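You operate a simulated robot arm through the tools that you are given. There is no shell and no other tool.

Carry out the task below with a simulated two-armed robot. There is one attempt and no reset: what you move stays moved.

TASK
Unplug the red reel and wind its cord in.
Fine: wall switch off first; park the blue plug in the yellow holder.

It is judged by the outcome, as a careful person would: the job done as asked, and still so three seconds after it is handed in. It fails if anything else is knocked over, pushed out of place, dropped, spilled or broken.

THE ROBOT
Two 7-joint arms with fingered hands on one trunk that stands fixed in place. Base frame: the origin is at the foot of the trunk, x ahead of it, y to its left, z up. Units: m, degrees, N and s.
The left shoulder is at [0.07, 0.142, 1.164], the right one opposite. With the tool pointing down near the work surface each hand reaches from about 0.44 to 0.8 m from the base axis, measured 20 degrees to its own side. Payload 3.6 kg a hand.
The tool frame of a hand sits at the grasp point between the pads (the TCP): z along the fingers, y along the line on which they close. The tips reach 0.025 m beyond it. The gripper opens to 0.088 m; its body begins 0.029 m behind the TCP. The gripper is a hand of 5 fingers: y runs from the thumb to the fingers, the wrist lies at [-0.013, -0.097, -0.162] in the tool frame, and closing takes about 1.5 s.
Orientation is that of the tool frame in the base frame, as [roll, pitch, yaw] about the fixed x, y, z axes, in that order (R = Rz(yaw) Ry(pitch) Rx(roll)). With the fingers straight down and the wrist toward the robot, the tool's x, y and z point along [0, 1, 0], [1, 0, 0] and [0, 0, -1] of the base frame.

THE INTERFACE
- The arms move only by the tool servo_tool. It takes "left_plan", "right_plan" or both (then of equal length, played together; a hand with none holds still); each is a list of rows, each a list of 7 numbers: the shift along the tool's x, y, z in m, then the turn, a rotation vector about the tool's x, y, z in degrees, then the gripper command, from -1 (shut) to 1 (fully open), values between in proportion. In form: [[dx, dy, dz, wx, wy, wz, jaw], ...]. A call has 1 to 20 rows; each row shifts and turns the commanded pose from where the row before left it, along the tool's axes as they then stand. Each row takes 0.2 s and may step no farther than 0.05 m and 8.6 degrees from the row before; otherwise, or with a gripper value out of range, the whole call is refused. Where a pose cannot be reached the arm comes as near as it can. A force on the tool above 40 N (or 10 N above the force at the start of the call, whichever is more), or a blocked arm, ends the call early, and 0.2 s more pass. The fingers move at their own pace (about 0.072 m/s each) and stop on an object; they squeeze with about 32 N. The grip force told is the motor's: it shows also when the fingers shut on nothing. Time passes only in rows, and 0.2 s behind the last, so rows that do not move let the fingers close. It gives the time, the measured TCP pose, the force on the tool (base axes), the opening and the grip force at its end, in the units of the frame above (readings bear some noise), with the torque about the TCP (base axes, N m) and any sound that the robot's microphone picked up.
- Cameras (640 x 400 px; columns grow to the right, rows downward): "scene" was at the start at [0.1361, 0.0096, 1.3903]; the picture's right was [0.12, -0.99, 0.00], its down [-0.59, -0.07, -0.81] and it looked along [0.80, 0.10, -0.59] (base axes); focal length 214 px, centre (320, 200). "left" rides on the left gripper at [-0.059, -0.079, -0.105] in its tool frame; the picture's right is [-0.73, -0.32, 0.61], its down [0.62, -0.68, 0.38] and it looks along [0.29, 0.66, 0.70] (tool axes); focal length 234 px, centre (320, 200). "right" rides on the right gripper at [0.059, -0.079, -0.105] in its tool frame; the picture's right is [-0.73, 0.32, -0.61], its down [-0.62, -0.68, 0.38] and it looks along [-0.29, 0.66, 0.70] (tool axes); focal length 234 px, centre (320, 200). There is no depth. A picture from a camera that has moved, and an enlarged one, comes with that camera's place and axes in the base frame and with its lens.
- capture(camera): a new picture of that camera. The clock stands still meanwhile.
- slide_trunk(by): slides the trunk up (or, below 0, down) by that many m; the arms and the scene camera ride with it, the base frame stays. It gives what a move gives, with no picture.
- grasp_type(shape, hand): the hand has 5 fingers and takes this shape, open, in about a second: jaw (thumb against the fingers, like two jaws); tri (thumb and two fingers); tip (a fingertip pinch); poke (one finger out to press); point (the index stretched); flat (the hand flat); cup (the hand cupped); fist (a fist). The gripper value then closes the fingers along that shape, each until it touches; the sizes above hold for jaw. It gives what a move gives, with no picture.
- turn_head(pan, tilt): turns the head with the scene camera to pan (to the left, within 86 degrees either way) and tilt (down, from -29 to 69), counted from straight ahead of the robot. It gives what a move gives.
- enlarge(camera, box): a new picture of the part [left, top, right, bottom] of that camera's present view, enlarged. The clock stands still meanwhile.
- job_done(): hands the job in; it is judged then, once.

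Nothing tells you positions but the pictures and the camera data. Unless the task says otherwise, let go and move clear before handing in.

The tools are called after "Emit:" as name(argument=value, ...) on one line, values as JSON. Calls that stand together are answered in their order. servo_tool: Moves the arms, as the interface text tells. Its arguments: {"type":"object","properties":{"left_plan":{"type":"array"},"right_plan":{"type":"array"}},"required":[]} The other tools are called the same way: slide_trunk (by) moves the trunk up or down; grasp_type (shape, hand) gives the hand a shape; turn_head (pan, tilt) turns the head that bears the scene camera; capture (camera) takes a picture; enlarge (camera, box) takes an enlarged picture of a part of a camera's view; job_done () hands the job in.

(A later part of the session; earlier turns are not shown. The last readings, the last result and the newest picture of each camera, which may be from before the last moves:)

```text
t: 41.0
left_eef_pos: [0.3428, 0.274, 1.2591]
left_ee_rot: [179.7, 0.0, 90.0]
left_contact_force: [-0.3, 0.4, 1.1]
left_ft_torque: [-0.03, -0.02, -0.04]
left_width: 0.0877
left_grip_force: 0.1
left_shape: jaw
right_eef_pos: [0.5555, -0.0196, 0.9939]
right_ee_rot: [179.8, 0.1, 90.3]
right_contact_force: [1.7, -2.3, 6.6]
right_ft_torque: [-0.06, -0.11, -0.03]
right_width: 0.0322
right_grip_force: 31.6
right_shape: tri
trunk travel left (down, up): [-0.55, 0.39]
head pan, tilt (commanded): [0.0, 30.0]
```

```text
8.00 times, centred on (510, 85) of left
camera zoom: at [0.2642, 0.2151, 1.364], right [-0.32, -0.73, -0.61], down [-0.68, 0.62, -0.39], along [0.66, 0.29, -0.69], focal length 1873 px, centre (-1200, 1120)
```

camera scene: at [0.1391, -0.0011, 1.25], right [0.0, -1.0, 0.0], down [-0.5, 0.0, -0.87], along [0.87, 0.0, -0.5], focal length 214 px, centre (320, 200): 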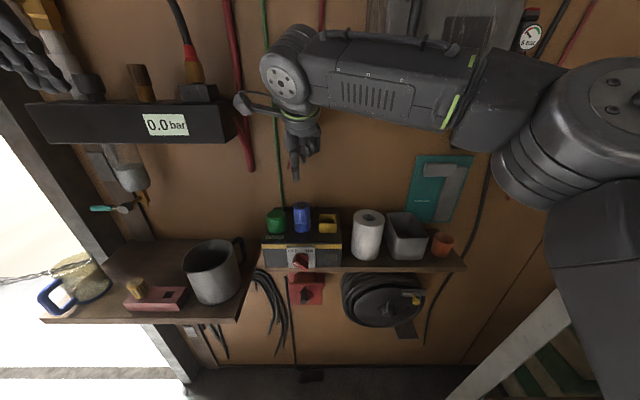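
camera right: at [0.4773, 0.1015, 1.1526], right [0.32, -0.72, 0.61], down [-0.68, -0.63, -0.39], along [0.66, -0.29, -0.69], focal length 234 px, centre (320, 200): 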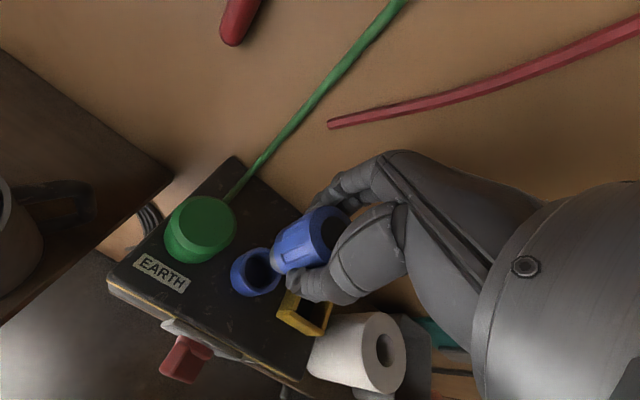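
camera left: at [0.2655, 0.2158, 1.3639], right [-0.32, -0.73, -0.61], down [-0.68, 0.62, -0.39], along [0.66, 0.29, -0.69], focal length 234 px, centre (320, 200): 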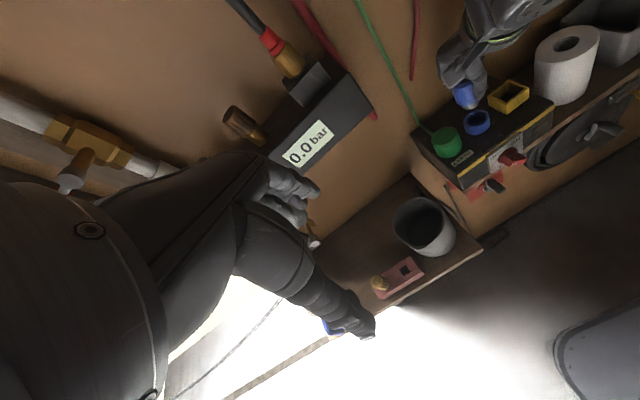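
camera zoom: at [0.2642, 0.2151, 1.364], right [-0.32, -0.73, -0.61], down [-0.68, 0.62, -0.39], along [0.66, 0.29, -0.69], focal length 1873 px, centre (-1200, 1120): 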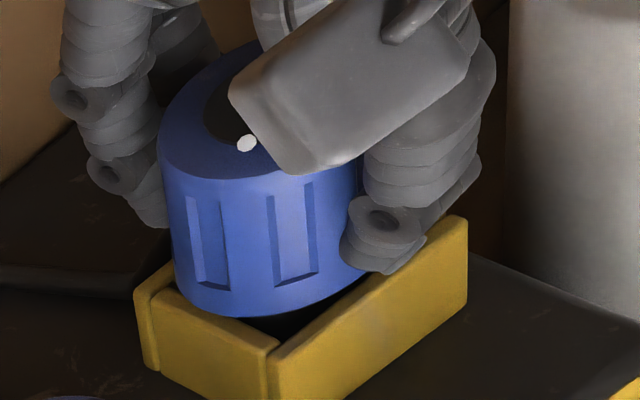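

The plug isn't moving down any further and the load is purely vertical: the shank is standing on the holder's floor, held by its four walls. I'll open the fingers gently.

Emit:
servo_tool(right_plan=[[0, 0, 0, 0, 0, 0, -0.6], [0, 0, 0, 0, 0, 0, -0.3], [0, 0, 0, 0, 0, 0, 0.0], [0, 0, 0, 0, 0, 0, 0.3], [0, 0, 0, 0, 0, 0, 0.6], [0, 0, 0, 0, 0, 0, 0.8], [0, 0, 0, 0, 0, 0, 0.9], [0, 0, 0, 0, 0, 0, 0.9]])

Emit:
enlarge(camera="scene", box=[290, 180, 354, 240])

Emit:
enlarge(camera="left", box=[470, 40, 550, 110])

```text
t: 42.8
left_eef_pos: [0.3439, 0.2732, 1.2593]
left_ee_rot: [179.8, 0.1, 89.9]
left_contact_force: [0.4, -0.2, -0.8]
left_ft_torque: [-0.01, 0.01, 0.02]
left_width: 0.088
left_grip_force: 0.0
left_shape: jaw
right_eef_pos: [0.5552, -0.0171, 0.9959]
right_ee_rot: [179.8, -0.1, 90.2]
right_contact_force: [0.1, 0.2, 0.0]
right_ft_torque: [0.02, 0.01, 0.01]
right_width: 0.0831
right_grip_force: 0.0
right_shape: tri
trunk travel left (down, up): [-0.55, 0.39]
head pan, tilt (commanded): [0.0, 30.0]
```

```text
6.67 times, centred on (322, 210) of scene
camera zoom: at [0.1397, -0.0009, 1.2499], right [0.0, -1.0, 0.0], down [-0.5, 0.0, -0.87], along [0.87, 0.0, -0.5], focal length 1430 px, centre (307, 133)
```

zoom: 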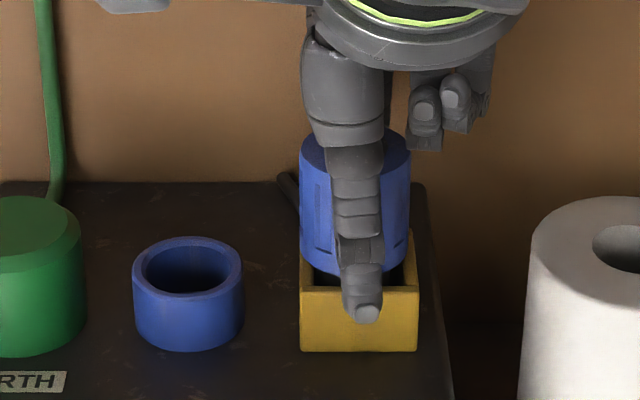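

```text
5.71 times, centred on (510, 75) of left
camera zoom: at [0.2653, 0.2158, 1.364], right [-0.32, -0.73, -0.61], down [-0.68, 0.62, -0.39], along [0.66, 0.29, -0.69], focal length 1338 px, centre (-766, 914)
```

zoom: 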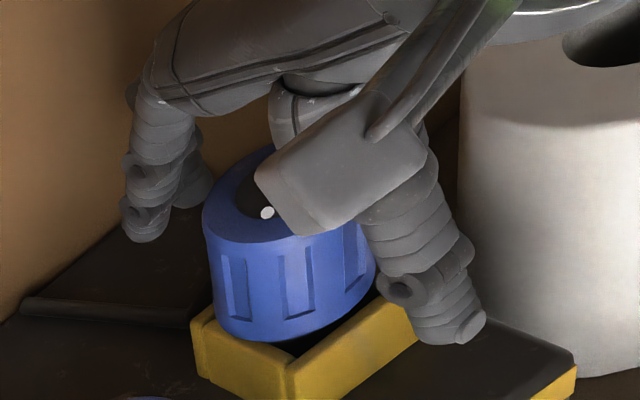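

Released; the plug stands in the holder. Raising the hand straight up and away.

Emit:
servo_tool(right_plan=[[0, 0, -0.01, 0, 0, 0, 1], [0, 0, -0.02, 0, 0, 0, 1], [0, 0, -0.03, 0, 0, 0, 1], [0, 0, -0.03, 0, 0, 0, 1], [0, -0.02, -0.03, 0, 0, 0, 1], [0, -0.04, 0, 0, 0, 0, 1], [0, -0.04, 0, 0, 0, 0, 1], [0, -0.04, 0, 0, 0, 0, 1], [0, -0.03, 0, 0, 0, 0, 1]])

Emit:
enlarge(camera="scene", box=[270, 170, 364, 250])

Emit:
enlarge(camera="left", box=[440, 40, 560, 150])

Emit:
capture(camera="right")

```text
t: 44.8
left_eef_pos: [0.342, 0.2749, 1.2597]
left_ee_rot: [179.6, 0.1, 90.0]
left_contact_force: [0.6, -0.6, 0.4]
left_ft_torque: [0.01, 0.0, -0.01]
left_width: 0.0876
left_grip_force: 0.0
left_shape: jaw
right_eef_pos: [0.3847, -0.0188, 1.1141]
right_ee_rot: [179.7, 0.0, 90.3]
right_contact_force: [-0.2, 0.1, 0.0]
right_ft_torque: [-0.01, -0.01, 0.0]
right_width: 0.0879
right_grip_force: 0.1
right_shape: tri
trunk travel left (down, up): [-0.55, 0.39]
head pan, tilt (commanded): [0.0, 30.0]
```

```text
5.00 times, centred on (317, 210) of scene
camera zoom: at [0.1382, -0.0001, 1.2501], right [0.0, -1.0, 0.0], down [-0.5, 0.0, -0.87], along [0.87, 0.0, -0.5], focal length 1072 px, centre (335, 150)
```

zoom: 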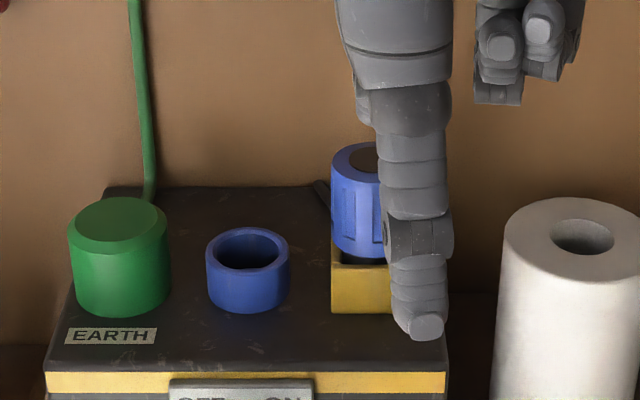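

```text
3.64 times, centred on (500, 95) of left
camera zoom: at [0.2637, 0.2166, 1.3642], right [-0.32, -0.73, -0.61], down [-0.68, 0.62, -0.39], along [0.66, 0.29, -0.69], focal length 852 px, centre (-334, 582)
```

zoom: 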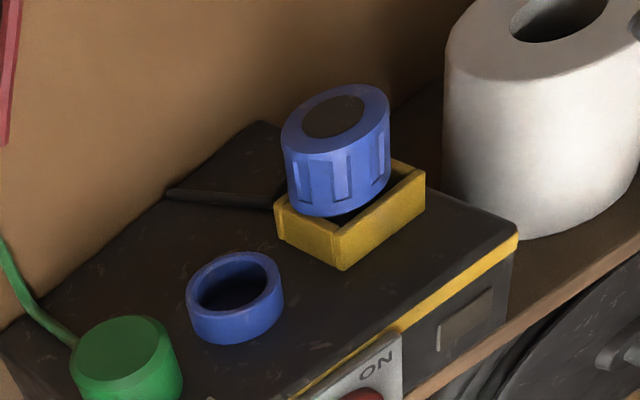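

```text
taken
camera right: at [0.3056, 0.0392, 1.2183], right [0.32, -0.72, 0.61], down [-0.68, -0.63, -0.39], along [0.66, -0.29, -0.69], focal length 234 px, centre (320, 200)
```

right: 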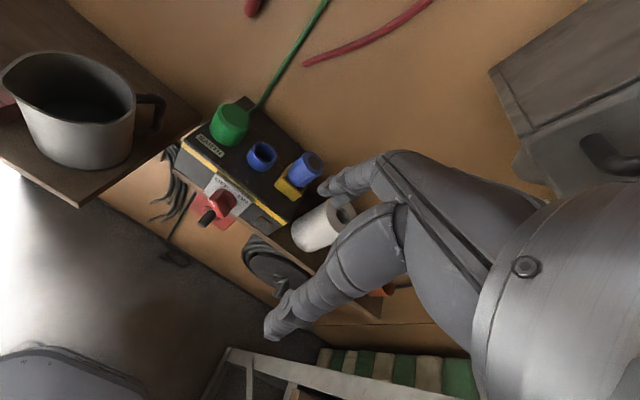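

The blue plug is parked upright in the yellow holder. Next is the red reel: crank axis ≈ [y 0.045, z 0.653], handle sticking out toward me at z≈0.70, x≈0.53–0.56. I'll lower the trunk a little and bring the right hand down in front of it.

Emit:
slide_trunk(by=-0.1)

Emit:
servo_tool(right_plan=[[0.03, 0, 0.02, 0, 0, 0, 1], [0.03, 0.005, 0.03, 0, 0, 0, 1], [0, 0.005, 0.03, 0, 0, 0, 1], [0, 0, 0.03, 0, 0, 0, 1], [0, 0, 0.03, 0, 0, 0, 1]])

Emit:
capture(camera="scene")

Emit:
capture(camera="right")

```text
t: 46.1
left_eef_pos: [0.3447, 0.2742, 1.1593]
left_ee_rot: [179.8, 0.1, 90.0]
left_contact_force: [-0.9, 1.2, 0.5]
left_ft_torque: [-0.03, -0.04, -0.03]
left_width: 0.0877
left_grip_force: 0.1
left_shape: jaw
right_eef_pos: [0.3866, -0.0189, 1.0131]
right_ee_rot: [179.8, 0.0, 90.2]
right_contact_force: [-0.3, 0.9, 0.0]
right_ft_torque: [0.0, -0.01, 0.01]
right_width: 0.0876
right_grip_force: 0.0
right_shape: tri
trunk travel left (down, up): [-0.45, 0.49]
head pan, tilt (commanded): [0.0, 30.0]
```

```text
t: 47.3
left_eef_pos: [0.3453, 0.2739, 1.1591]
left_ee_rot: [179.8, 0.1, 90.0]
left_contact_force: [0.7, 0.6, 0.9]
left_ft_torque: [0.0, -0.01, 0.01]
left_width: 0.0878
left_grip_force: 0.0
left_shape: jaw
right_eef_pos: [0.3961, 0.0398, 0.8763]
right_ee_rot: [179.7, 0.0, 90.2]
right_contact_force: [0.4, -0.4, 0.5]
right_ft_torque: [0.02, 0.01, 0.01]
right_width: 0.0878
right_grip_force: 0.0
right_shape: tri
trunk travel left (down, up): [-0.45, 0.49]
head pan, tilt (commanded): [0.0, 30.0]
```

```text
taken
camera scene: at [0.1401, -0.001, 1.1499], right [0.0, -1.0, 0.0], down [-0.5, 0.0, -0.87], along [0.87, 0.0, -0.5], focal length 214 px, centre (320, 200)
```

scene: 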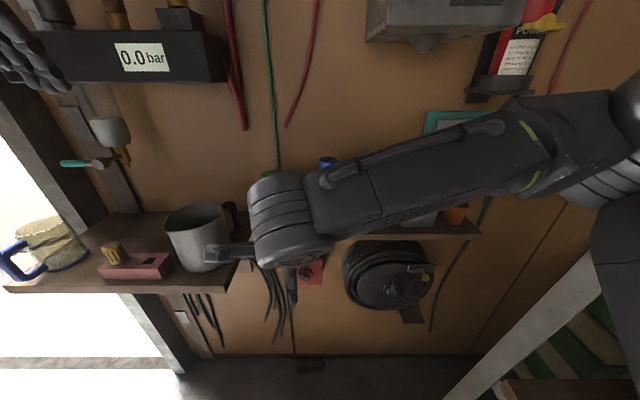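

```text
taken
camera right: at [0.316, 0.098, 0.9808], right [0.32, -0.72, 0.61], down [-0.68, -0.63, -0.39], along [0.66, -0.29, -0.69], focal length 234 px, centre (320, 200)
```

right: 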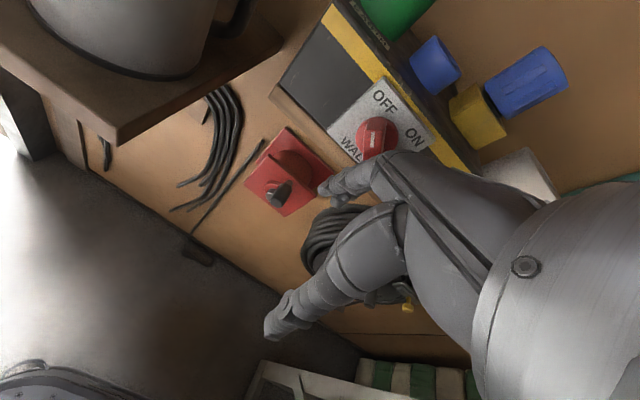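

Emit:
enlarge(camera="right", box=[160, 110, 360, 270])

Emit:
enlarge(camera="scene", box=[200, 230, 360, 390])

```text
2.50 times, centred on (260, 190) of right
camera zoom: at [0.316, 0.098, 0.9808], right [0.32, -0.72, 0.61], down [-0.68, -0.63, -0.39], along [0.66, -0.29, -0.69], focal length 585 px, centre (470, 225)
```

zoom: 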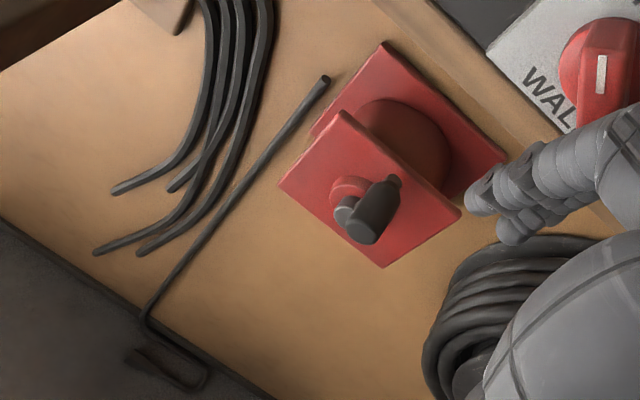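

```text
2.50 times, centred on (280, 310) of scene
camera zoom: at [0.1401, -0.001, 1.1499], right [0.0, -1.0, 0.0], down [-0.5, 0.0, -0.87], along [0.87, 0.0, -0.5], focal length 536 px, centre (420, -75)
```

zoom: 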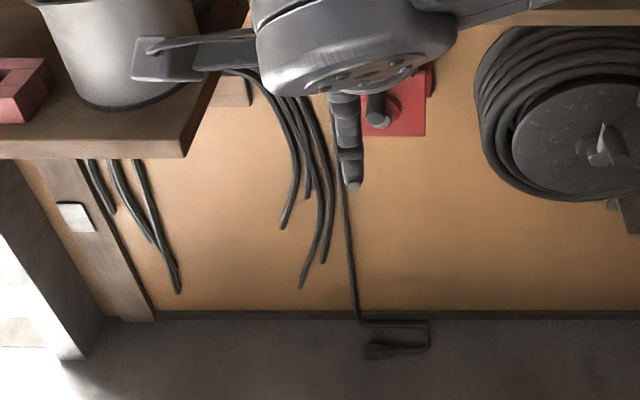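

The handle's front end is at about [0.525, 0.042, 0.70]. I'll go down and pitch the hand forward in small checked steps.

Emit:
servo_tool(right_plan=[[0, -0.005, 0.03, 0, 0, 0, 1], [0, -0.003, 0.03, 0, 0, 0, 1], [0, 0, 0.03, 0, 0, 0, 1], [0, 0, 0.012, -8, 0, 0, 1], [0, -0.0017, 0.0119, -8, 0, 0, 1], [0, -0.0033, 0.0115, -8, 0, 0, 1]])

Emit:
capture(camera="right")

```text
t: 48.7
left_eef_pos: [0.3447, 0.2742, 1.159]
left_ee_rot: [179.7, 0.1, 90.0]
left_contact_force: [-0.8, -0.9, 0.4]
left_ft_torque: [-0.02, -0.04, 0.01]
left_width: 0.0878
left_grip_force: 0.1
left_shape: jaw
right_eef_pos: [0.3873, 0.0402, 0.7498]
right_ee_rot: [155.7, 0.1, 90.3]
right_contact_force: [0.5, 0.5, -0.4]
right_ft_torque: [0.0, 0.0, -0.02]
right_width: 0.0881
right_grip_force: 0.0
right_shape: tri
trunk travel left (down, up): [-0.45, 0.49]
head pan, tilt (commanded): [0.0, 30.0]
```

```text
taken
camera right: at [0.2725, 0.0985, 0.8125], right [0.05, -0.72, 0.69], down [-0.46, -0.63, -0.63], along [0.89, -0.29, -0.36], focal length 234 px, centre (320, 200)
```

right: 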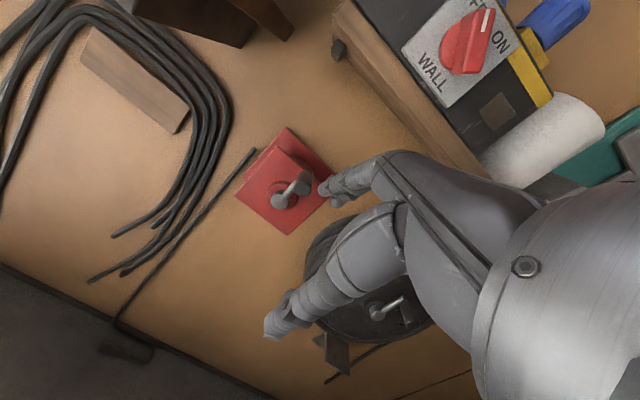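

Reachable so far and still OFF. Continuing the pitch.

Emit:
servo_tool(right_plan=[[0, 0.0014, 0.0116, -8, 0, 0, 1], [0, -0.0002, 0.0117, -8, 0, 0, 1], [0, -0.0018, 0.0115, -8, 0, 0, 1], [0, -0.0034, 0.0112, -8, 0, 0, 1]])

Emit:
capture(camera="right")

```text
t: 49.5
left_eef_pos: [0.3393, 0.2751, 1.1607]
left_ee_rot: [179.7, 0.1, 90.0]
left_contact_force: [0.0, -0.1, 0.4]
left_ft_torque: [0.01, 0.0, 0.0]
left_width: 0.0875
left_grip_force: 0.0
left_shape: jaw
right_eef_pos: [0.4675, -0.0152, 0.8093]
right_ee_rot: [135.1, -4.3, 87.3]
right_contact_force: [-34.5, 1.3, -14.8]
right_ft_torque: [0.09, -0.64, -0.34]
right_width: 0.0725
right_grip_force: 0.1
right_shape: tri
right hand out of reach, approached as far as the arm can: row 1, 2, 3, 4
trunk travel left (down, up): [-0.45, 0.49]
head pan, tilt (commanded): [0.0, 30.0]
stopped in row 4 (right hand): the force on the tool passed its limit at 56 N (the readings are from after the stop); the commanded pose is now the measured one
```

```text
taken
camera right: at [0.3406, 0.047, 0.8323], right [-0.24, -0.76, 0.6], down [-0.24, -0.56, -0.8], along [0.94, -0.33, -0.05], focal length 234 px, centre (320, 200)
```

right: 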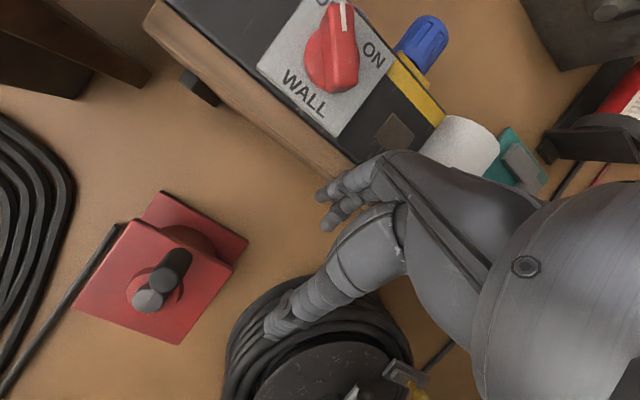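

Again the arm ran out of reach and lunged, now touching the shelf edge. I'll back off the same way (retreat plus un-pitch) and check.

Emit:
servo_tool(right_plan=[[0, -0.0318, -0.0318, 8.4, 0, 0, 1], [0, -0.036, -0.0268, 8.4, 0, 0, 1], [0, 0, 0, 8, 0, 0, 1]])

Emit:
capture(camera="right")

Emit:
capture(camera="scene")

```text
t: 50.3
left_eef_pos: [0.3459, 0.273, 1.1595]
left_ee_rot: [179.9, 0.0, 90.0]
left_contact_force: [0.4, -0.4, 0.1]
left_ft_torque: [0.01, 0.0, 0.02]
left_width: 0.0877
left_grip_force: 0.1
left_shape: jaw
right_eef_pos: [0.3853, -0.0118, 0.8083]
right_ee_rot: [159.8, -4.1, 87.6]
right_contact_force: [0.1, -0.9, 0.0]
right_ft_torque: [0.01, -0.02, 0.02]
right_width: 0.0876
right_grip_force: 0.1
right_shape: tri
trunk travel left (down, up): [-0.45, 0.49]
head pan, tilt (commanded): [0.0, 30.0]
```

```text
taken
camera right: at [0.2767, 0.0458, 0.8832], right [0.06, -0.78, 0.63], down [-0.53, -0.56, -0.64], along [0.85, -0.3, -0.44], focal length 234 px, centre (320, 200)
```

right: 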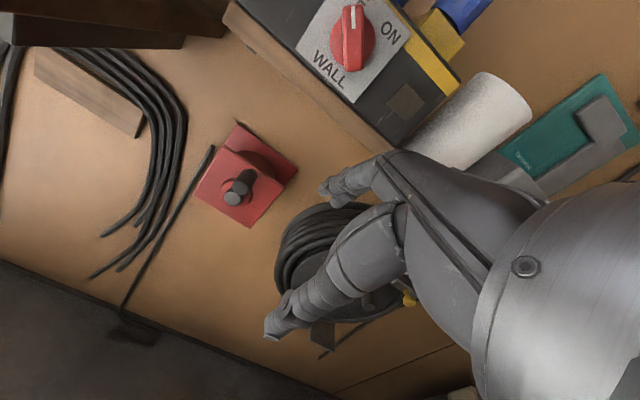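

```text
taken
camera scene: at [0.141, -0.0023, 1.1498], right [0.0, -1.0, 0.0], down [-0.5, 0.0, -0.87], along [0.87, 0.0, -0.5], focal length 214 px, centre (320, 200)
```

scene: 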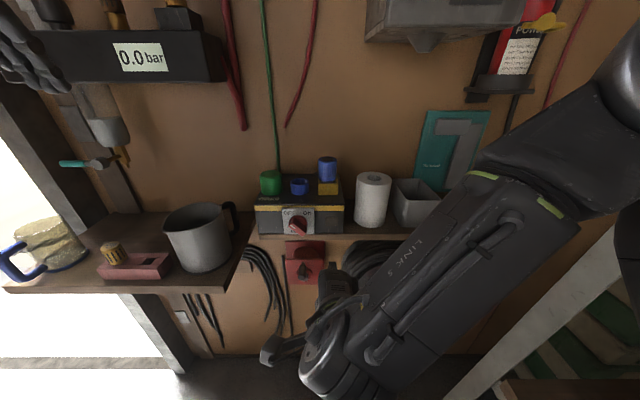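

No harm done, but pitching beyond ~50° in this roll isn't reachable. Instead I'll use a different attitude: wrist to the right, fingers slanting forward-down, closing sideways on the handle (closing line along y). First straighten and turn the hand in clear space.

Emit:
servo_tool(right_plan=[[0, -0.0, -0.02, 6.7, 0, 0, 1], [0, 0, -0.02, 6.7, 0, 0, 1], [0, 0, -0.02, 6.6, 0, 0, 1], [0, 0, 0, 0, 4, 0, 1]])

```text
t: 51.3
left_eef_pos: [0.3441, 0.2748, 1.1587]
left_ee_rot: [179.8, 0.0, 90.0]
left_contact_force: [0.5, 0.0, -0.3]
left_ft_torque: [-0.01, 0.02, 0.01]
left_width: 0.0878
left_grip_force: 0.0
left_shape: jaw
right_eef_pos: [0.3688, -0.0163, 0.8667]
right_ee_rot: [179.7, -8.0, 87.6]
right_contact_force: [0.8, -0.1, 0.0]
right_ft_torque: [0.0, -0.03, -0.01]
right_width: 0.0876
right_grip_force: 0.0
right_shape: tri
trunk travel left (down, up): [-0.45, 0.49]
head pan, tilt (commanded): [0.0, 30.0]
```

Emit:
servo_tool(right_plan=[[0, 0, 0, 0, -8, 0, 1], [0, 0, 0, 0, 0, -8.4, 1], [0, 0, 0, 0, 0, -8.4, 1], [0, 0, 0, 0, 0, -8.4, 1], [0, 0, 0, 0, 0, -8.4, 1]])

```text
t: 52.5
left_eef_pos: [0.3444, 0.2734, 1.1599]
left_ee_rot: [179.8, -0.1, 89.9]
left_contact_force: [0.4, -0.6, -0.2]
left_ft_torque: [0.01, 0.0, 0.01]
left_width: 0.0876
left_grip_force: 0.0
left_shape: jaw
right_eef_pos: [0.3666, -0.0149, 0.8671]
right_ee_rot: [179.6, 0.3, 121.2]
right_contact_force: [0.5, 0.2, -0.3]
right_ft_torque: [-0.02, 0.0, -0.02]
right_width: 0.0876
right_grip_force: 0.1
right_shape: tri
trunk travel left (down, up): [-0.45, 0.49]
head pan, tilt (commanded): [0.0, 30.0]
```

Emit:
servo_tool(right_plan=[[0, 0, 0, 0, 0, -8.4, 1], [0, 0, 0, 0, 0, -8.4, 1], [0, 0, 0, 0, 0, -8.4, 1], [0, 0, 0, 0, 0, -8.4, 1], [0, 0, 0, 0, 0, -8.4, 1], [0, 0, 0, 0, 0, -8.4, 1], [0, 0, 0, 0, 0, -8.4, 1]])

Emit:
capture(camera="scene")

Emit:
capture(camera="right")

```text
t: 54.1
left_eef_pos: [0.3435, 0.2751, 1.1586]
left_ee_rot: [179.8, 0.0, 90.0]
left_contact_force: [0.3, 0.3, 0.5]
left_ft_torque: [-0.03, -0.02, 0.0]
left_width: 0.0877
left_grip_force: 0.0
left_shape: jaw
right_eef_pos: [0.3684, -0.0138, 0.8662]
right_ee_rot: [-180.0, 0.4, -180.0]
right_contact_force: [0.3, 0.8, 0.5]
right_ft_torque: [-0.01, 0.0, -0.01]
right_width: 0.0877
right_grip_force: 0.1
right_shape: tri
trunk travel left (down, up): [-0.45, 0.49]
head pan, tilt (commanded): [0.0, 30.0]
```

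```text
taken
camera scene: at [0.1399, -0.0008, 1.1499], right [0.0, -1.0, 0.0], down [-0.5, 0.0, -0.87], along [0.87, 0.0, -0.5], focal length 214 px, centre (320, 200)
```

scene: 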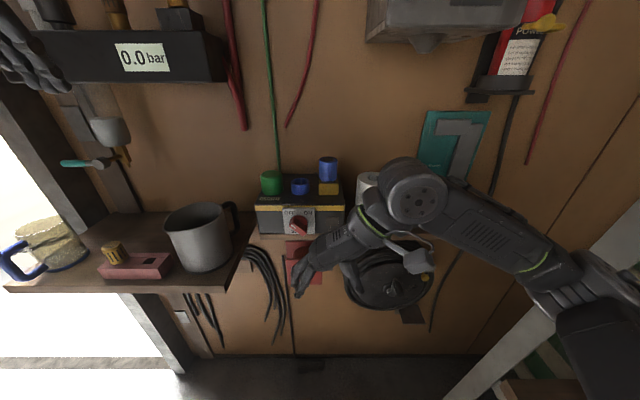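

```text
taken
camera right: at [0.3091, -0.0935, 0.9707], right [0.72, 0.32, 0.61], down [0.63, -0.68, -0.38], along [0.29, 0.66, -0.69], focal length 234 px, centre (320, 200)
```

right: 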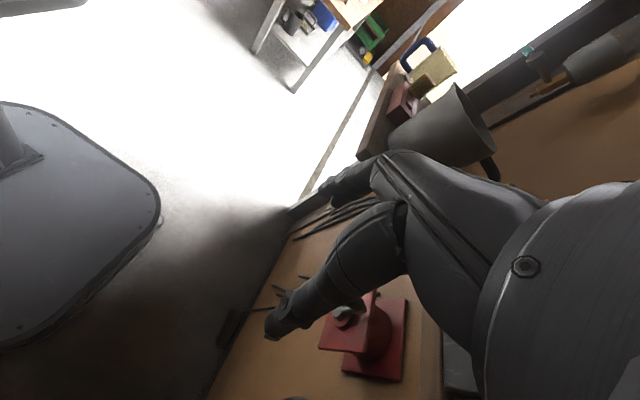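

This attitude works well and leaves the view open. Now I'll move the hand down in front of the reel (still ahead of the shelf edge).

Emit:
servo_tool(right_plan=[[-0.018, 0.022, 0, 0, 0, 0, 1], [-0.018, 0.022, 0.01, 0, 0, 0, 1], [0, 0, 0.03, 0, 0, 0, 1], [0, 0, 0.03, 0, 0, 0, 1], [0, 0, 0.03, 0, 0, 0, 1], [0, 0, 0.03, 0, 0, 0, 1], [0, 0, 0.015, 0, 0, 0, 1]])

Emit:
capture(camera="scene")

```text
t: 55.7
left_eef_pos: [0.3448, 0.2735, 1.1584]
left_ee_rot: [179.8, 0.1, 89.9]
left_contact_force: [0.3, -0.3, 0.5]
left_ft_torque: [0.03, -0.01, -0.03]
left_width: 0.0875
left_grip_force: 0.1
left_shape: jaw
right_eef_pos: [0.4066, 0.0293, 0.7216]
right_ee_rot: [-180.0, 0.4, 179.9]
right_contact_force: [-0.6, -0.4, 0.4]
right_ft_torque: [0.0, 0.02, 0.01]
right_width: 0.0877
right_grip_force: 0.0
right_shape: tri
trunk travel left (down, up): [-0.45, 0.49]
head pan, tilt (commanded): [0.0, 30.0]
```

```text
taken
camera scene: at [0.1397, -0.001, 1.1499], right [0.0, -1.0, 0.0], down [-0.5, 0.0, -0.87], along [0.87, 0.0, -0.5], focal length 214 px, centre (320, 200)
```

scene: 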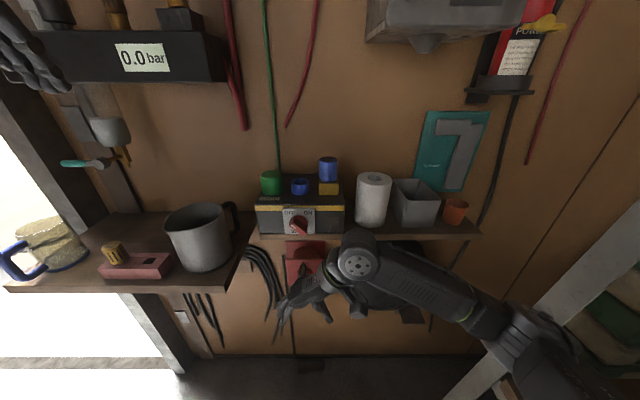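

Emit:
servo_tool(right_plan=[[-0.004, 0, 0, 0, -8, 0, 1], [-0.004, 0, 0.0006, 0, -8, 0, 1], [-0.004, 0, 0.0011, 0, -8, 0, 1]])

```text
t: 56.5
left_eef_pos: [0.3444, 0.2737, 1.1599]
left_ee_rot: [179.8, 0.1, 90.0]
left_contact_force: [-0.3, 0.2, -0.3]
left_ft_torque: [0.01, 0.03, 0.02]
left_width: 0.0877
left_grip_force: 0.0
left_shape: jaw
right_eef_pos: [0.4186, 0.0299, 0.7219]
right_ee_rot: [-179.9, 24.5, 180.0]
right_contact_force: [-0.5, -0.1, 0.2]
right_ft_torque: [-0.03, -0.02, 0.0]
right_width: 0.0877
right_grip_force: 0.0
right_shape: tri
trunk travel left (down, up): [-0.45, 0.49]
head pan, tilt (commanded): [0.0, 30.0]
```

Emit:
servo_tool(right_plan=[[-0.004, 0, 0.0018, 0, -8, 0, 1], [-0.004, 0, 0.0024, 0, -8, 0, 1], [-0.004, 0, 0.003, 0, -8, 0, 1]])

Emit:
capture(camera="right")

Emit:
capture(camera="scene")

```text
t: 57.3
left_eef_pos: [0.3438, 0.2746, 1.1597]
left_ee_rot: [179.8, 0.1, 89.9]
left_contact_force: [-0.7, -0.3, 0.2]
left_ft_torque: [0.0, 0.02, -0.02]
left_width: 0.0876
left_grip_force: 0.0
left_shape: jaw
right_eef_pos: [0.4307, 0.0306, 0.722]
right_ee_rot: [-180.0, 48.7, 179.8]
right_contact_force: [0.1, 0.5, -0.2]
right_ft_torque: [0.02, 0.02, -0.01]
right_width: 0.0878
right_grip_force: 0.1
right_shape: tri
trunk travel left (down, up): [-0.45, 0.49]
head pan, tilt (commanded): [0.0, 30.0]
```

```text
taken
camera right: at [0.3135, -0.0493, 0.7473], right [0.03, 0.32, 0.95], down [0.7, -0.68, 0.21], along [0.71, 0.66, -0.24], focal length 234 px, centre (320, 200)
```

right: 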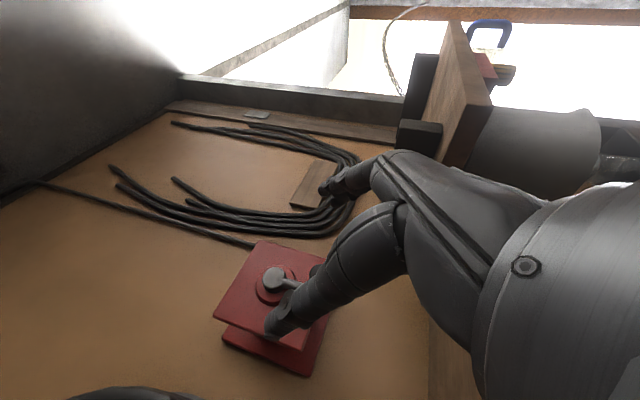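

```text
taken
camera scene: at [0.1396, -0.001, 1.1499], right [0.0, -1.0, 0.0], down [-0.5, 0.0, -0.87], along [0.87, 0.0, -0.5], focal length 214 px, centre (320, 200)
```

scene: 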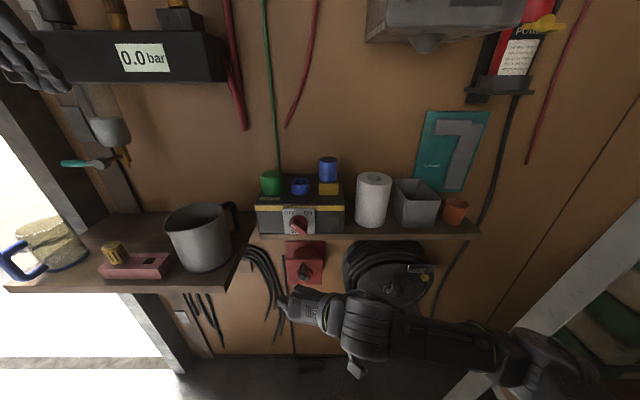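

Reachable with the fingers slanting forward ~49°. I'll look closely at the crank from here.

Emit:
enlarge(camera="right", box=[190, 210, 350, 390])

Emit:
enlarge(camera="scene", box=[270, 220, 350, 300])

```text
2.22 times, centred on (270, 300) of right
camera zoom: at [0.3135, -0.0493, 0.7473], right [0.03, 0.32, 0.95], down [0.7, -0.68, 0.21], along [0.71, 0.66, -0.24], focal length 520 px, centre (431, -22)
```

zoom: 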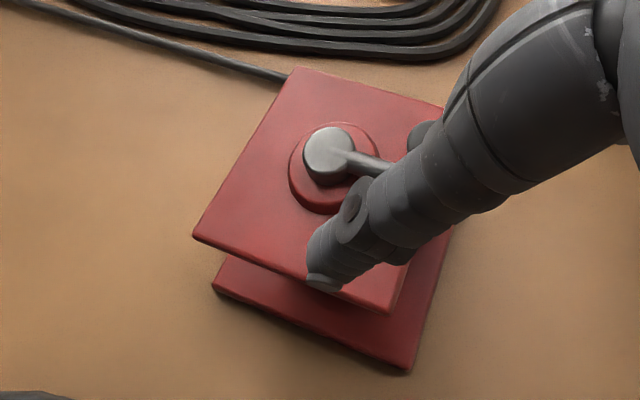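

```text
5.00 times, centred on (310, 260) of scene
camera zoom: at [0.1396, -0.001, 1.1499], right [0.0, -1.0, 0.0], down [-0.5, 0.0, -0.87], along [0.87, 0.0, -0.5], focal length 1072 px, centre (370, -100)
```

zoom: 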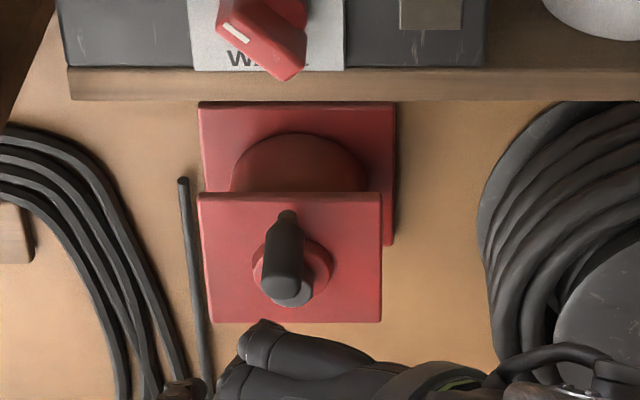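

Handle axis: y≈0.044, z≈0.697, from x≈0.525 to 0.57, about 21 mm thick; crank radius ≈ 45 mm. Moving the open hand forward to straddle it.

Emit:
servo_tool(right_plan=[[-0.0111, 0.0045, 0.0213, 0, 0, 0, 1], [-0.0111, 0.0045, 0.0213, 0, 0, 0, 1], [-0.0111, 0.0045, 0.0213, 0, 0, 0, 1], [0, 0, 0, 0, 0, 0, 1]])

Emit:
enlarge(camera="scene", box=[260, 210, 360, 310])

Emit:
enlarge(camera="right", box=[190, 150, 390, 370])

```text
t: 58.3
left_eef_pos: [0.3444, 0.2737, 1.1593]
left_ee_rot: [179.7, 0.1, 90.0]
left_contact_force: [-0.4, -0.1, -0.7]
left_ft_torque: [-0.01, -0.07, -0.01]
left_width: 0.0879
left_grip_force: 0.1
left_shape: jaw
right_eef_pos: [0.502, 0.0421, 0.7053]
right_ee_rot: [-179.7, 48.5, -179.8]
right_contact_force: [-0.3, 0.3, -0.2]
right_ft_torque: [-0.01, -0.01, -0.01]
right_width: 0.0879
right_grip_force: 0.0
right_shape: tri
trunk travel left (down, up): [-0.45, 0.49]
head pan, tilt (commanded): [0.0, 30.0]
```

```text
4.00 times, centred on (310, 260) of scene
camera zoom: at [0.1395, -0.001, 1.1499], right [0.0, -1.0, 0.0], down [-0.5, 0.0, -0.87], along [0.87, 0.0, -0.5], focal length 858 px, centre (360, -40)
```

zoom: 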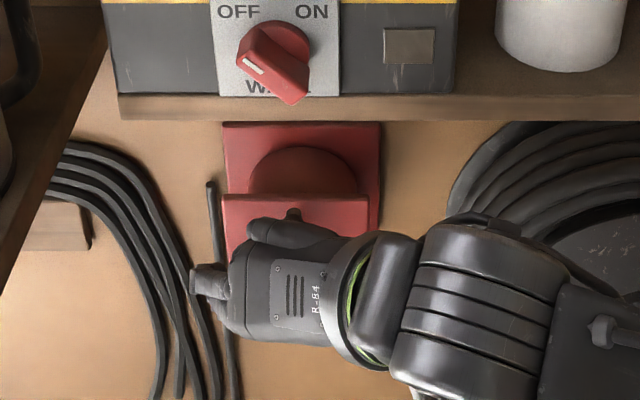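

```text
1.82 times, centred on (290, 260) of right
camera zoom: at [0.3845, -0.0361, 0.7305], right [0.03, 0.32, 0.95], down [0.7, -0.68, 0.21], along [0.71, 0.66, -0.25], focal length 426 px, centre (374, 91)
```

zoom: 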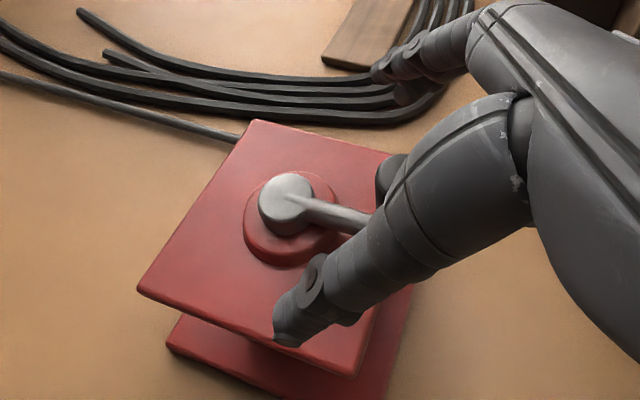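

Emit:
servo_tool(right_plan=[[-0.009, 0.0015, 0.0154, 0, 0, 0, 1], [-0.009, 0.0015, 0.0154, 0, 0, 0, 1], [0, 0, 0, 0, 0, 0, 1]])

Emit:
enlarge(camera="right", box=[190, 150, 390, 370])

Emit:
enlarge(camera="scene", box=[260, 210, 360, 310])

```text
t: 59.1
left_eef_pos: [0.3436, 0.2744, 1.1599]
left_ee_rot: [179.7, 0.1, 90.0]
left_contact_force: [-0.4, 1.4, -0.2]
left_ft_torque: [0.01, -0.01, -0.02]
left_width: 0.088
left_grip_force: 0.0
left_shape: jaw
right_eef_pos: [0.5361, 0.0463, 0.6987]
right_ee_rot: [-180.0, 48.6, 179.9]
right_contact_force: [-2.3, 0.4, 5.7]
right_ft_torque: [-0.01, -0.09, -0.02]
right_width: 0.0878
right_grip_force: 0.0
right_shape: tri
trunk travel left (down, up): [-0.45, 0.49]
head pan, tilt (commanded): [0.0, 30.0]
```

```text
1.82 times, centred on (290, 260) of right
camera zoom: at [0.4191, -0.0322, 0.7241], right [0.03, 0.32, 0.95], down [0.7, -0.68, 0.21], along [0.71, 0.66, -0.24], focal length 426 px, centre (374, 91)
```

zoom: 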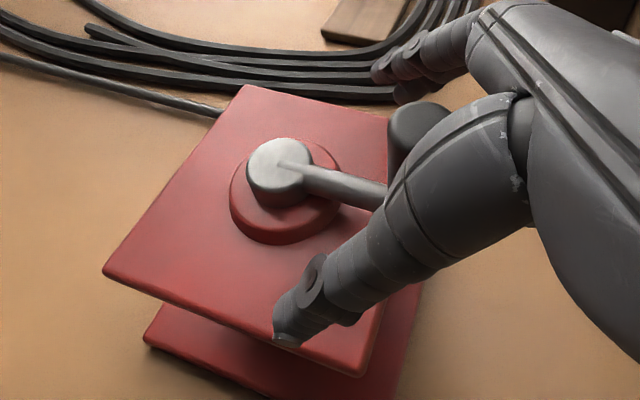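

```text
4.00 times, centred on (310, 260) of scene
camera zoom: at [0.1386, -0.0009, 1.1501], right [0.0, -1.0, 0.0], down [-0.5, 0.0, -0.87], along [0.87, 0.0, -0.5], focal length 858 px, centre (360, -40)
```

zoom: 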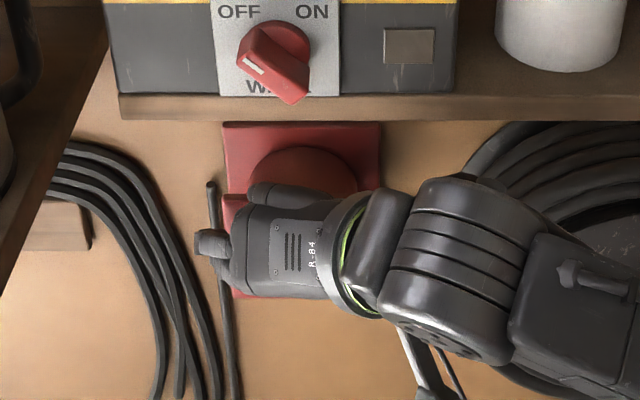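

A light touch (6 N): the palm meets the handle's upper edge, so the handle is a bit higher (z≈0.708) than estimated. I'll raise the hand 13 mm and look again.

Emit:
servo_tool(right_plan=[[-0.0098, -0.001, -0.0086, 0, 0, 0, 1], [0, 0, 0, 0, 0, 0, 1]])

Emit:
enlarge(camera="right", box=[190, 150, 390, 370])

```text
t: 59.7
left_eef_pos: [0.3438, 0.2738, 1.1602]
left_ee_rot: [179.7, 0.1, 90.0]
left_contact_force: [0.7, -0.8, 0.0]
left_ft_torque: [-0.05, -0.02, -0.01]
left_width: 0.0875
left_grip_force: 0.1
left_shape: jaw
right_eef_pos: [0.5373, 0.0449, 0.7093]
right_ee_rot: [-179.9, 48.4, -179.9]
right_contact_force: [0.5, 0.4, -0.1]
right_ft_torque: [0.02, -0.04, -0.01]
right_width: 0.088
right_grip_force: 0.0
right_shape: tri
trunk travel left (down, up): [-0.45, 0.49]
head pan, tilt (commanded): [0.0, 30.0]
```

```text
1.82 times, centred on (290, 260) of right
camera zoom: at [0.4197, -0.0341, 0.7359], right [0.03, 0.32, 0.95], down [0.7, -0.68, 0.21], along [0.71, 0.66, -0.25], focal length 426 px, centre (374, 91)
```

zoom: 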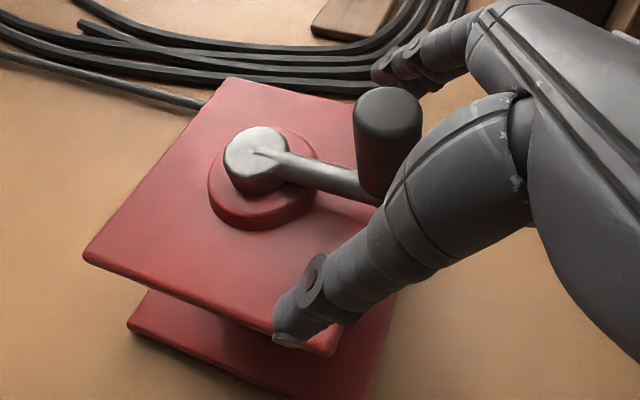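

The handle now sits between thumb and fingers with no contact. Closing on it.

Emit:
servo_tool(right_plan=[[0, 0, 0, 0, 0, 0, 0.5], [0, 0, 0, 0, 0, 0, 0.0], [0, 0, 0, 0, 0, 0, -0.4], [0, 0, 0, 0, 0, 0, -0.8], [0, 0, 0, 0, 0, 0, -1], [0, 0, 0, 0, 0, 0, -1], [0, 0, 0, 0, 0, 0, -1], [0, 0, 0, 0, 0, 0, -1]])

Emit:
enlarge(camera="right", box=[190, 150, 390, 370])

```text
t: 61.5
left_eef_pos: [0.3454, 0.2753, 1.1591]
left_ee_rot: [179.8, 0.1, 90.0]
left_contact_force: [-0.3, -0.2, -0.4]
left_ft_torque: [0.0, 0.02, 0.03]
left_width: 0.0876
left_grip_force: 0.0
left_shape: jaw
right_eef_pos: [0.5368, 0.0457, 0.7084]
right_ee_rot: [-179.9, 48.2, -179.9]
right_contact_force: [0.4, 2.3, -11.6]
right_ft_torque: [0.1, 0.08, 0.19]
right_width: 0.0082
right_grip_force: 31.7
right_shape: tri
trunk travel left (down, up): [-0.45, 0.49]
head pan, tilt (commanded): [0.0, 30.0]
```

```text
1.82 times, centred on (290, 260) of right
camera zoom: at [0.4204, -0.0337, 0.7348], right [0.03, 0.32, 0.95], down [0.7, -0.68, 0.21], along [0.71, 0.66, -0.25], focal length 426 px, centre (374, 91)
```

zoom: 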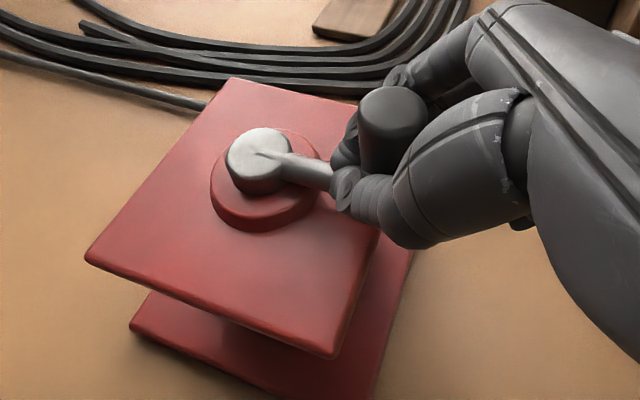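

The fingers have wrapped right around the handle – a good cage – but the tips sit close to the crank arm. I'll open slightly, back off 9 mm, and re-close more loosely so that the handle can turn inside the grip.

Emit:
servo_tool(right_plan=[[0, 0, 0, 0, 0, 0, -0.5], [0, 0, 0, 0, 0, 0, 0.0], [0, 0, 0, 0, 0, 0, 0.1], [0.003, 0, -0.0034, 0, 0, 0, 0.1], [0.003, 0, -0.0034, 0, 0, 0, 0.1], [0, 0, 0, 0, 0, 0, -0.4], [0, 0, 0, 0, 0, 0, -0.75], [0, 0, 0, 0, 0, 0, -0.75], [0, 0, 0, 0, 0, 0, -0.75]])

Emit:
enlarge(camera="right", box=[190, 150, 390, 370])

Emit:
enlarge(camera="scene", box=[230, 220, 370, 390])

```text
t: 63.5
left_eef_pos: [0.3434, 0.2742, 1.1583]
left_ee_rot: [179.8, 0.1, 90.0]
left_contact_force: [-0.1, -0.5, -0.6]
left_ft_torque: [-0.04, 0.01, -0.01]
left_width: 0.0876
left_grip_force: 0.1
left_shape: jaw
right_eef_pos: [0.5283, 0.0447, 0.7107]
right_ee_rot: [-179.8, 48.4, -180.0]
right_contact_force: [0.3, 1.9, 0.0]
right_ft_torque: [0.01, -0.02, 0.0]
right_width: 0.0114
right_grip_force: 0.1
right_shape: tri
trunk travel left (down, up): [-0.45, 0.49]
head pan, tilt (commanded): [0.0, 30.0]
```

```text
1.82 times, centred on (290, 260) of right
camera zoom: at [0.4109, -0.0338, 0.7367], right [0.03, 0.32, 0.95], down [0.7, -0.68, 0.21], along [0.71, 0.66, -0.25], focal length 426 px, centre (374, 91)
```

zoom: 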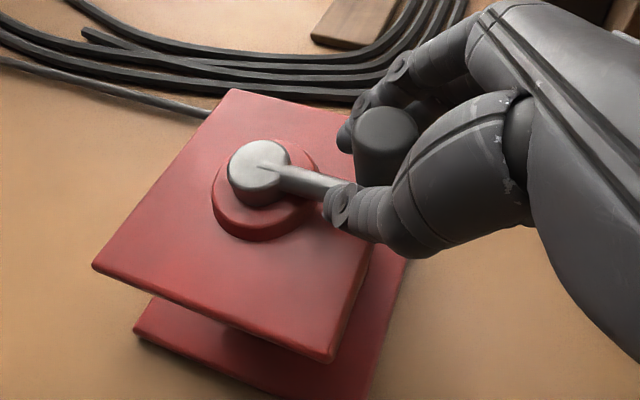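

```text
2.35 times, centred on (300, 305) of scene
camera zoom: at [0.1397, -0.0008, 1.1499], right [0.0, -1.0, 0.0], down [-0.5, 0.0, -0.87], along [0.87, 0.0, -0.5], focal length 505 px, centre (367, -47)
```

zoom: 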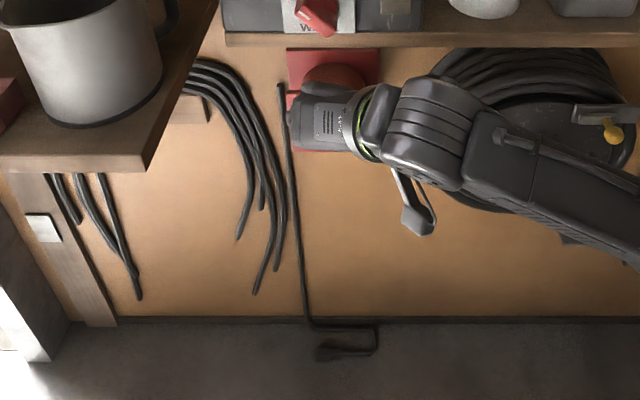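

The crank is caged in the hand (axis ≈ y 0.0447, z 0.657, radius ≈ 0.054). The cord hangs off the left side, so clockwise should wind it in; I'll try the first 60° and watch the cord.

Emit:
servo_tool(right_plan=[[0.00138, -0.01398, 0.00122, 0, 0, 0, -0.75], [0.00403, -0.01302, 0.00358, 0, 0, 0, -0.75], [0.00642, -0.01118, 0.0057, 0, 0, 0, -0.75], [0.00836, -0.00858, 0.00742, 0, 0, 0, -0.75]])

Emit:
enlarge(camera="right", box=[190, 150, 390, 370])

Emit:
enlarge(camera="scene", box=[230, 220, 370, 390])

```text
t: 64.3
left_eef_pos: [0.3466, 0.2777, 1.1582]
left_ee_rot: [179.9, 0.4, 89.9]
left_contact_force: [0.7, 0.1, -0.2]
left_ft_torque: [0.0, 0.03, 0.0]
left_width: 0.0875
left_grip_force: 0.0
left_shape: jaw
right_eef_pos: [0.5249, 0.0185, 0.6967]
right_ee_rot: [179.5, 48.3, -179.8]
right_contact_force: [5.2, 39.0, -6.5]
right_ft_torque: [-0.57, 0.11, -0.55]
right_width: 0.0173
right_grip_force: 0.1
right_shape: tri
trunk travel left (down, up): [-0.45, 0.49]
head pan, tilt (commanded): [0.0, 30.0]
stopped in row 4 (right hand): the force on the tool passed its limit at 43 N (the readings are from after the stop); the commanded pose is now the measured one
```

```text
1.82 times, centred on (290, 260) of right
camera zoom: at [0.4084, -0.063, 0.7233], right [0.03, 0.32, 0.95], down [0.71, -0.68, 0.21], along [0.71, 0.67, -0.24], focal length 426 px, centre (374, 91)
```

zoom: 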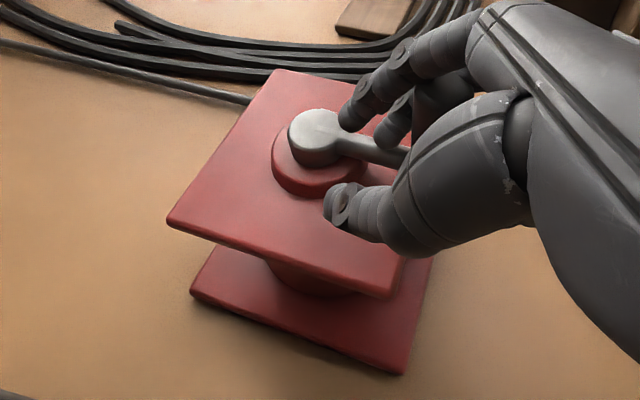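

```text
2.35 times, centred on (300, 305) of scene
camera zoom: at [0.1418, 0.0047, 1.1496], right [0.0, -1.0, 0.0], down [-0.5, 0.0, -0.86], along [0.86, 0.0, -0.5], focal length 505 px, centre (367, -47)
```

zoom: 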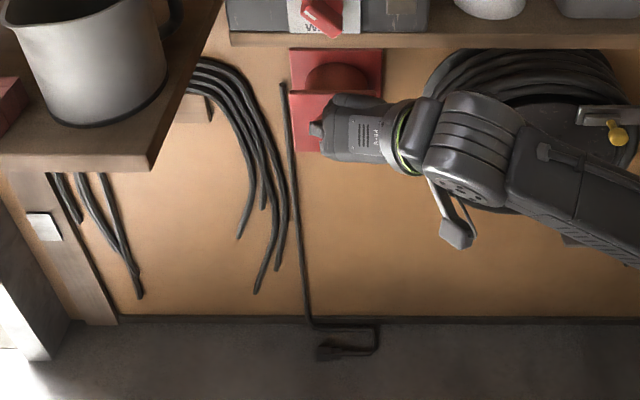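

Clockwise is blocked (39 N without movement of the crank). I'll return to the top and try counter-clockwise gently.

Emit:
servo_tool(right_plan=[[-0.0064, 0.0131, -0.0034, 0, 0, 0, -0.75], [-0.0064, 0.0131, -0.0034, 0, 0, 0, -0.75], [0, 0, 0, 0, 0, 0, -0.75]])

Emit:
enlarge(camera="right", box=[190, 150, 390, 370])

```text
t: 65.2
left_eef_pos: [0.3459, 0.2735, 1.1595]
left_ee_rot: [179.8, 0.1, 89.8]
left_contact_force: [0.2, 0.6, -0.4]
left_ft_torque: [0.0, 0.0, -0.03]
left_width: 0.0879
left_grip_force: 0.1
left_shape: jaw
right_eef_pos: [0.5277, 0.0389, 0.714]
right_ee_rot: [179.5, 48.5, 179.8]
right_contact_force: [-2.8, 4.5, -2.4]
right_ft_torque: [0.0, 0.08, 0.16]
right_width: 0.0122
right_grip_force: 0.0
right_shape: tri
trunk travel left (down, up): [-0.45, 0.49]
head pan, tilt (commanded): [0.0, 30.0]
```

```text
1.82 times, centred on (290, 260) of right
camera zoom: at [0.411, -0.041, 0.7384], right [0.03, 0.32, 0.95], down [0.7, -0.68, 0.21], along [0.71, 0.66, -0.24], focal length 426 px, centre (374, 91)
```

zoom: 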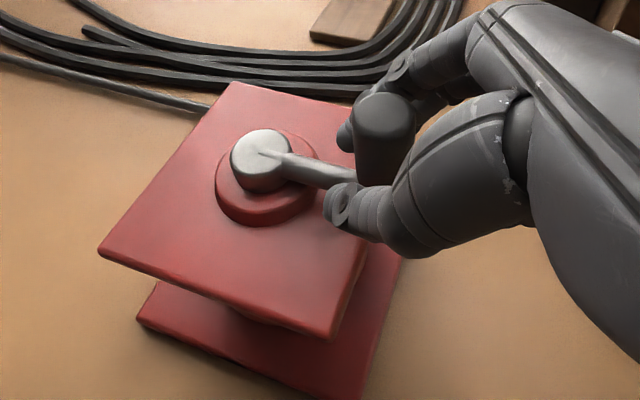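

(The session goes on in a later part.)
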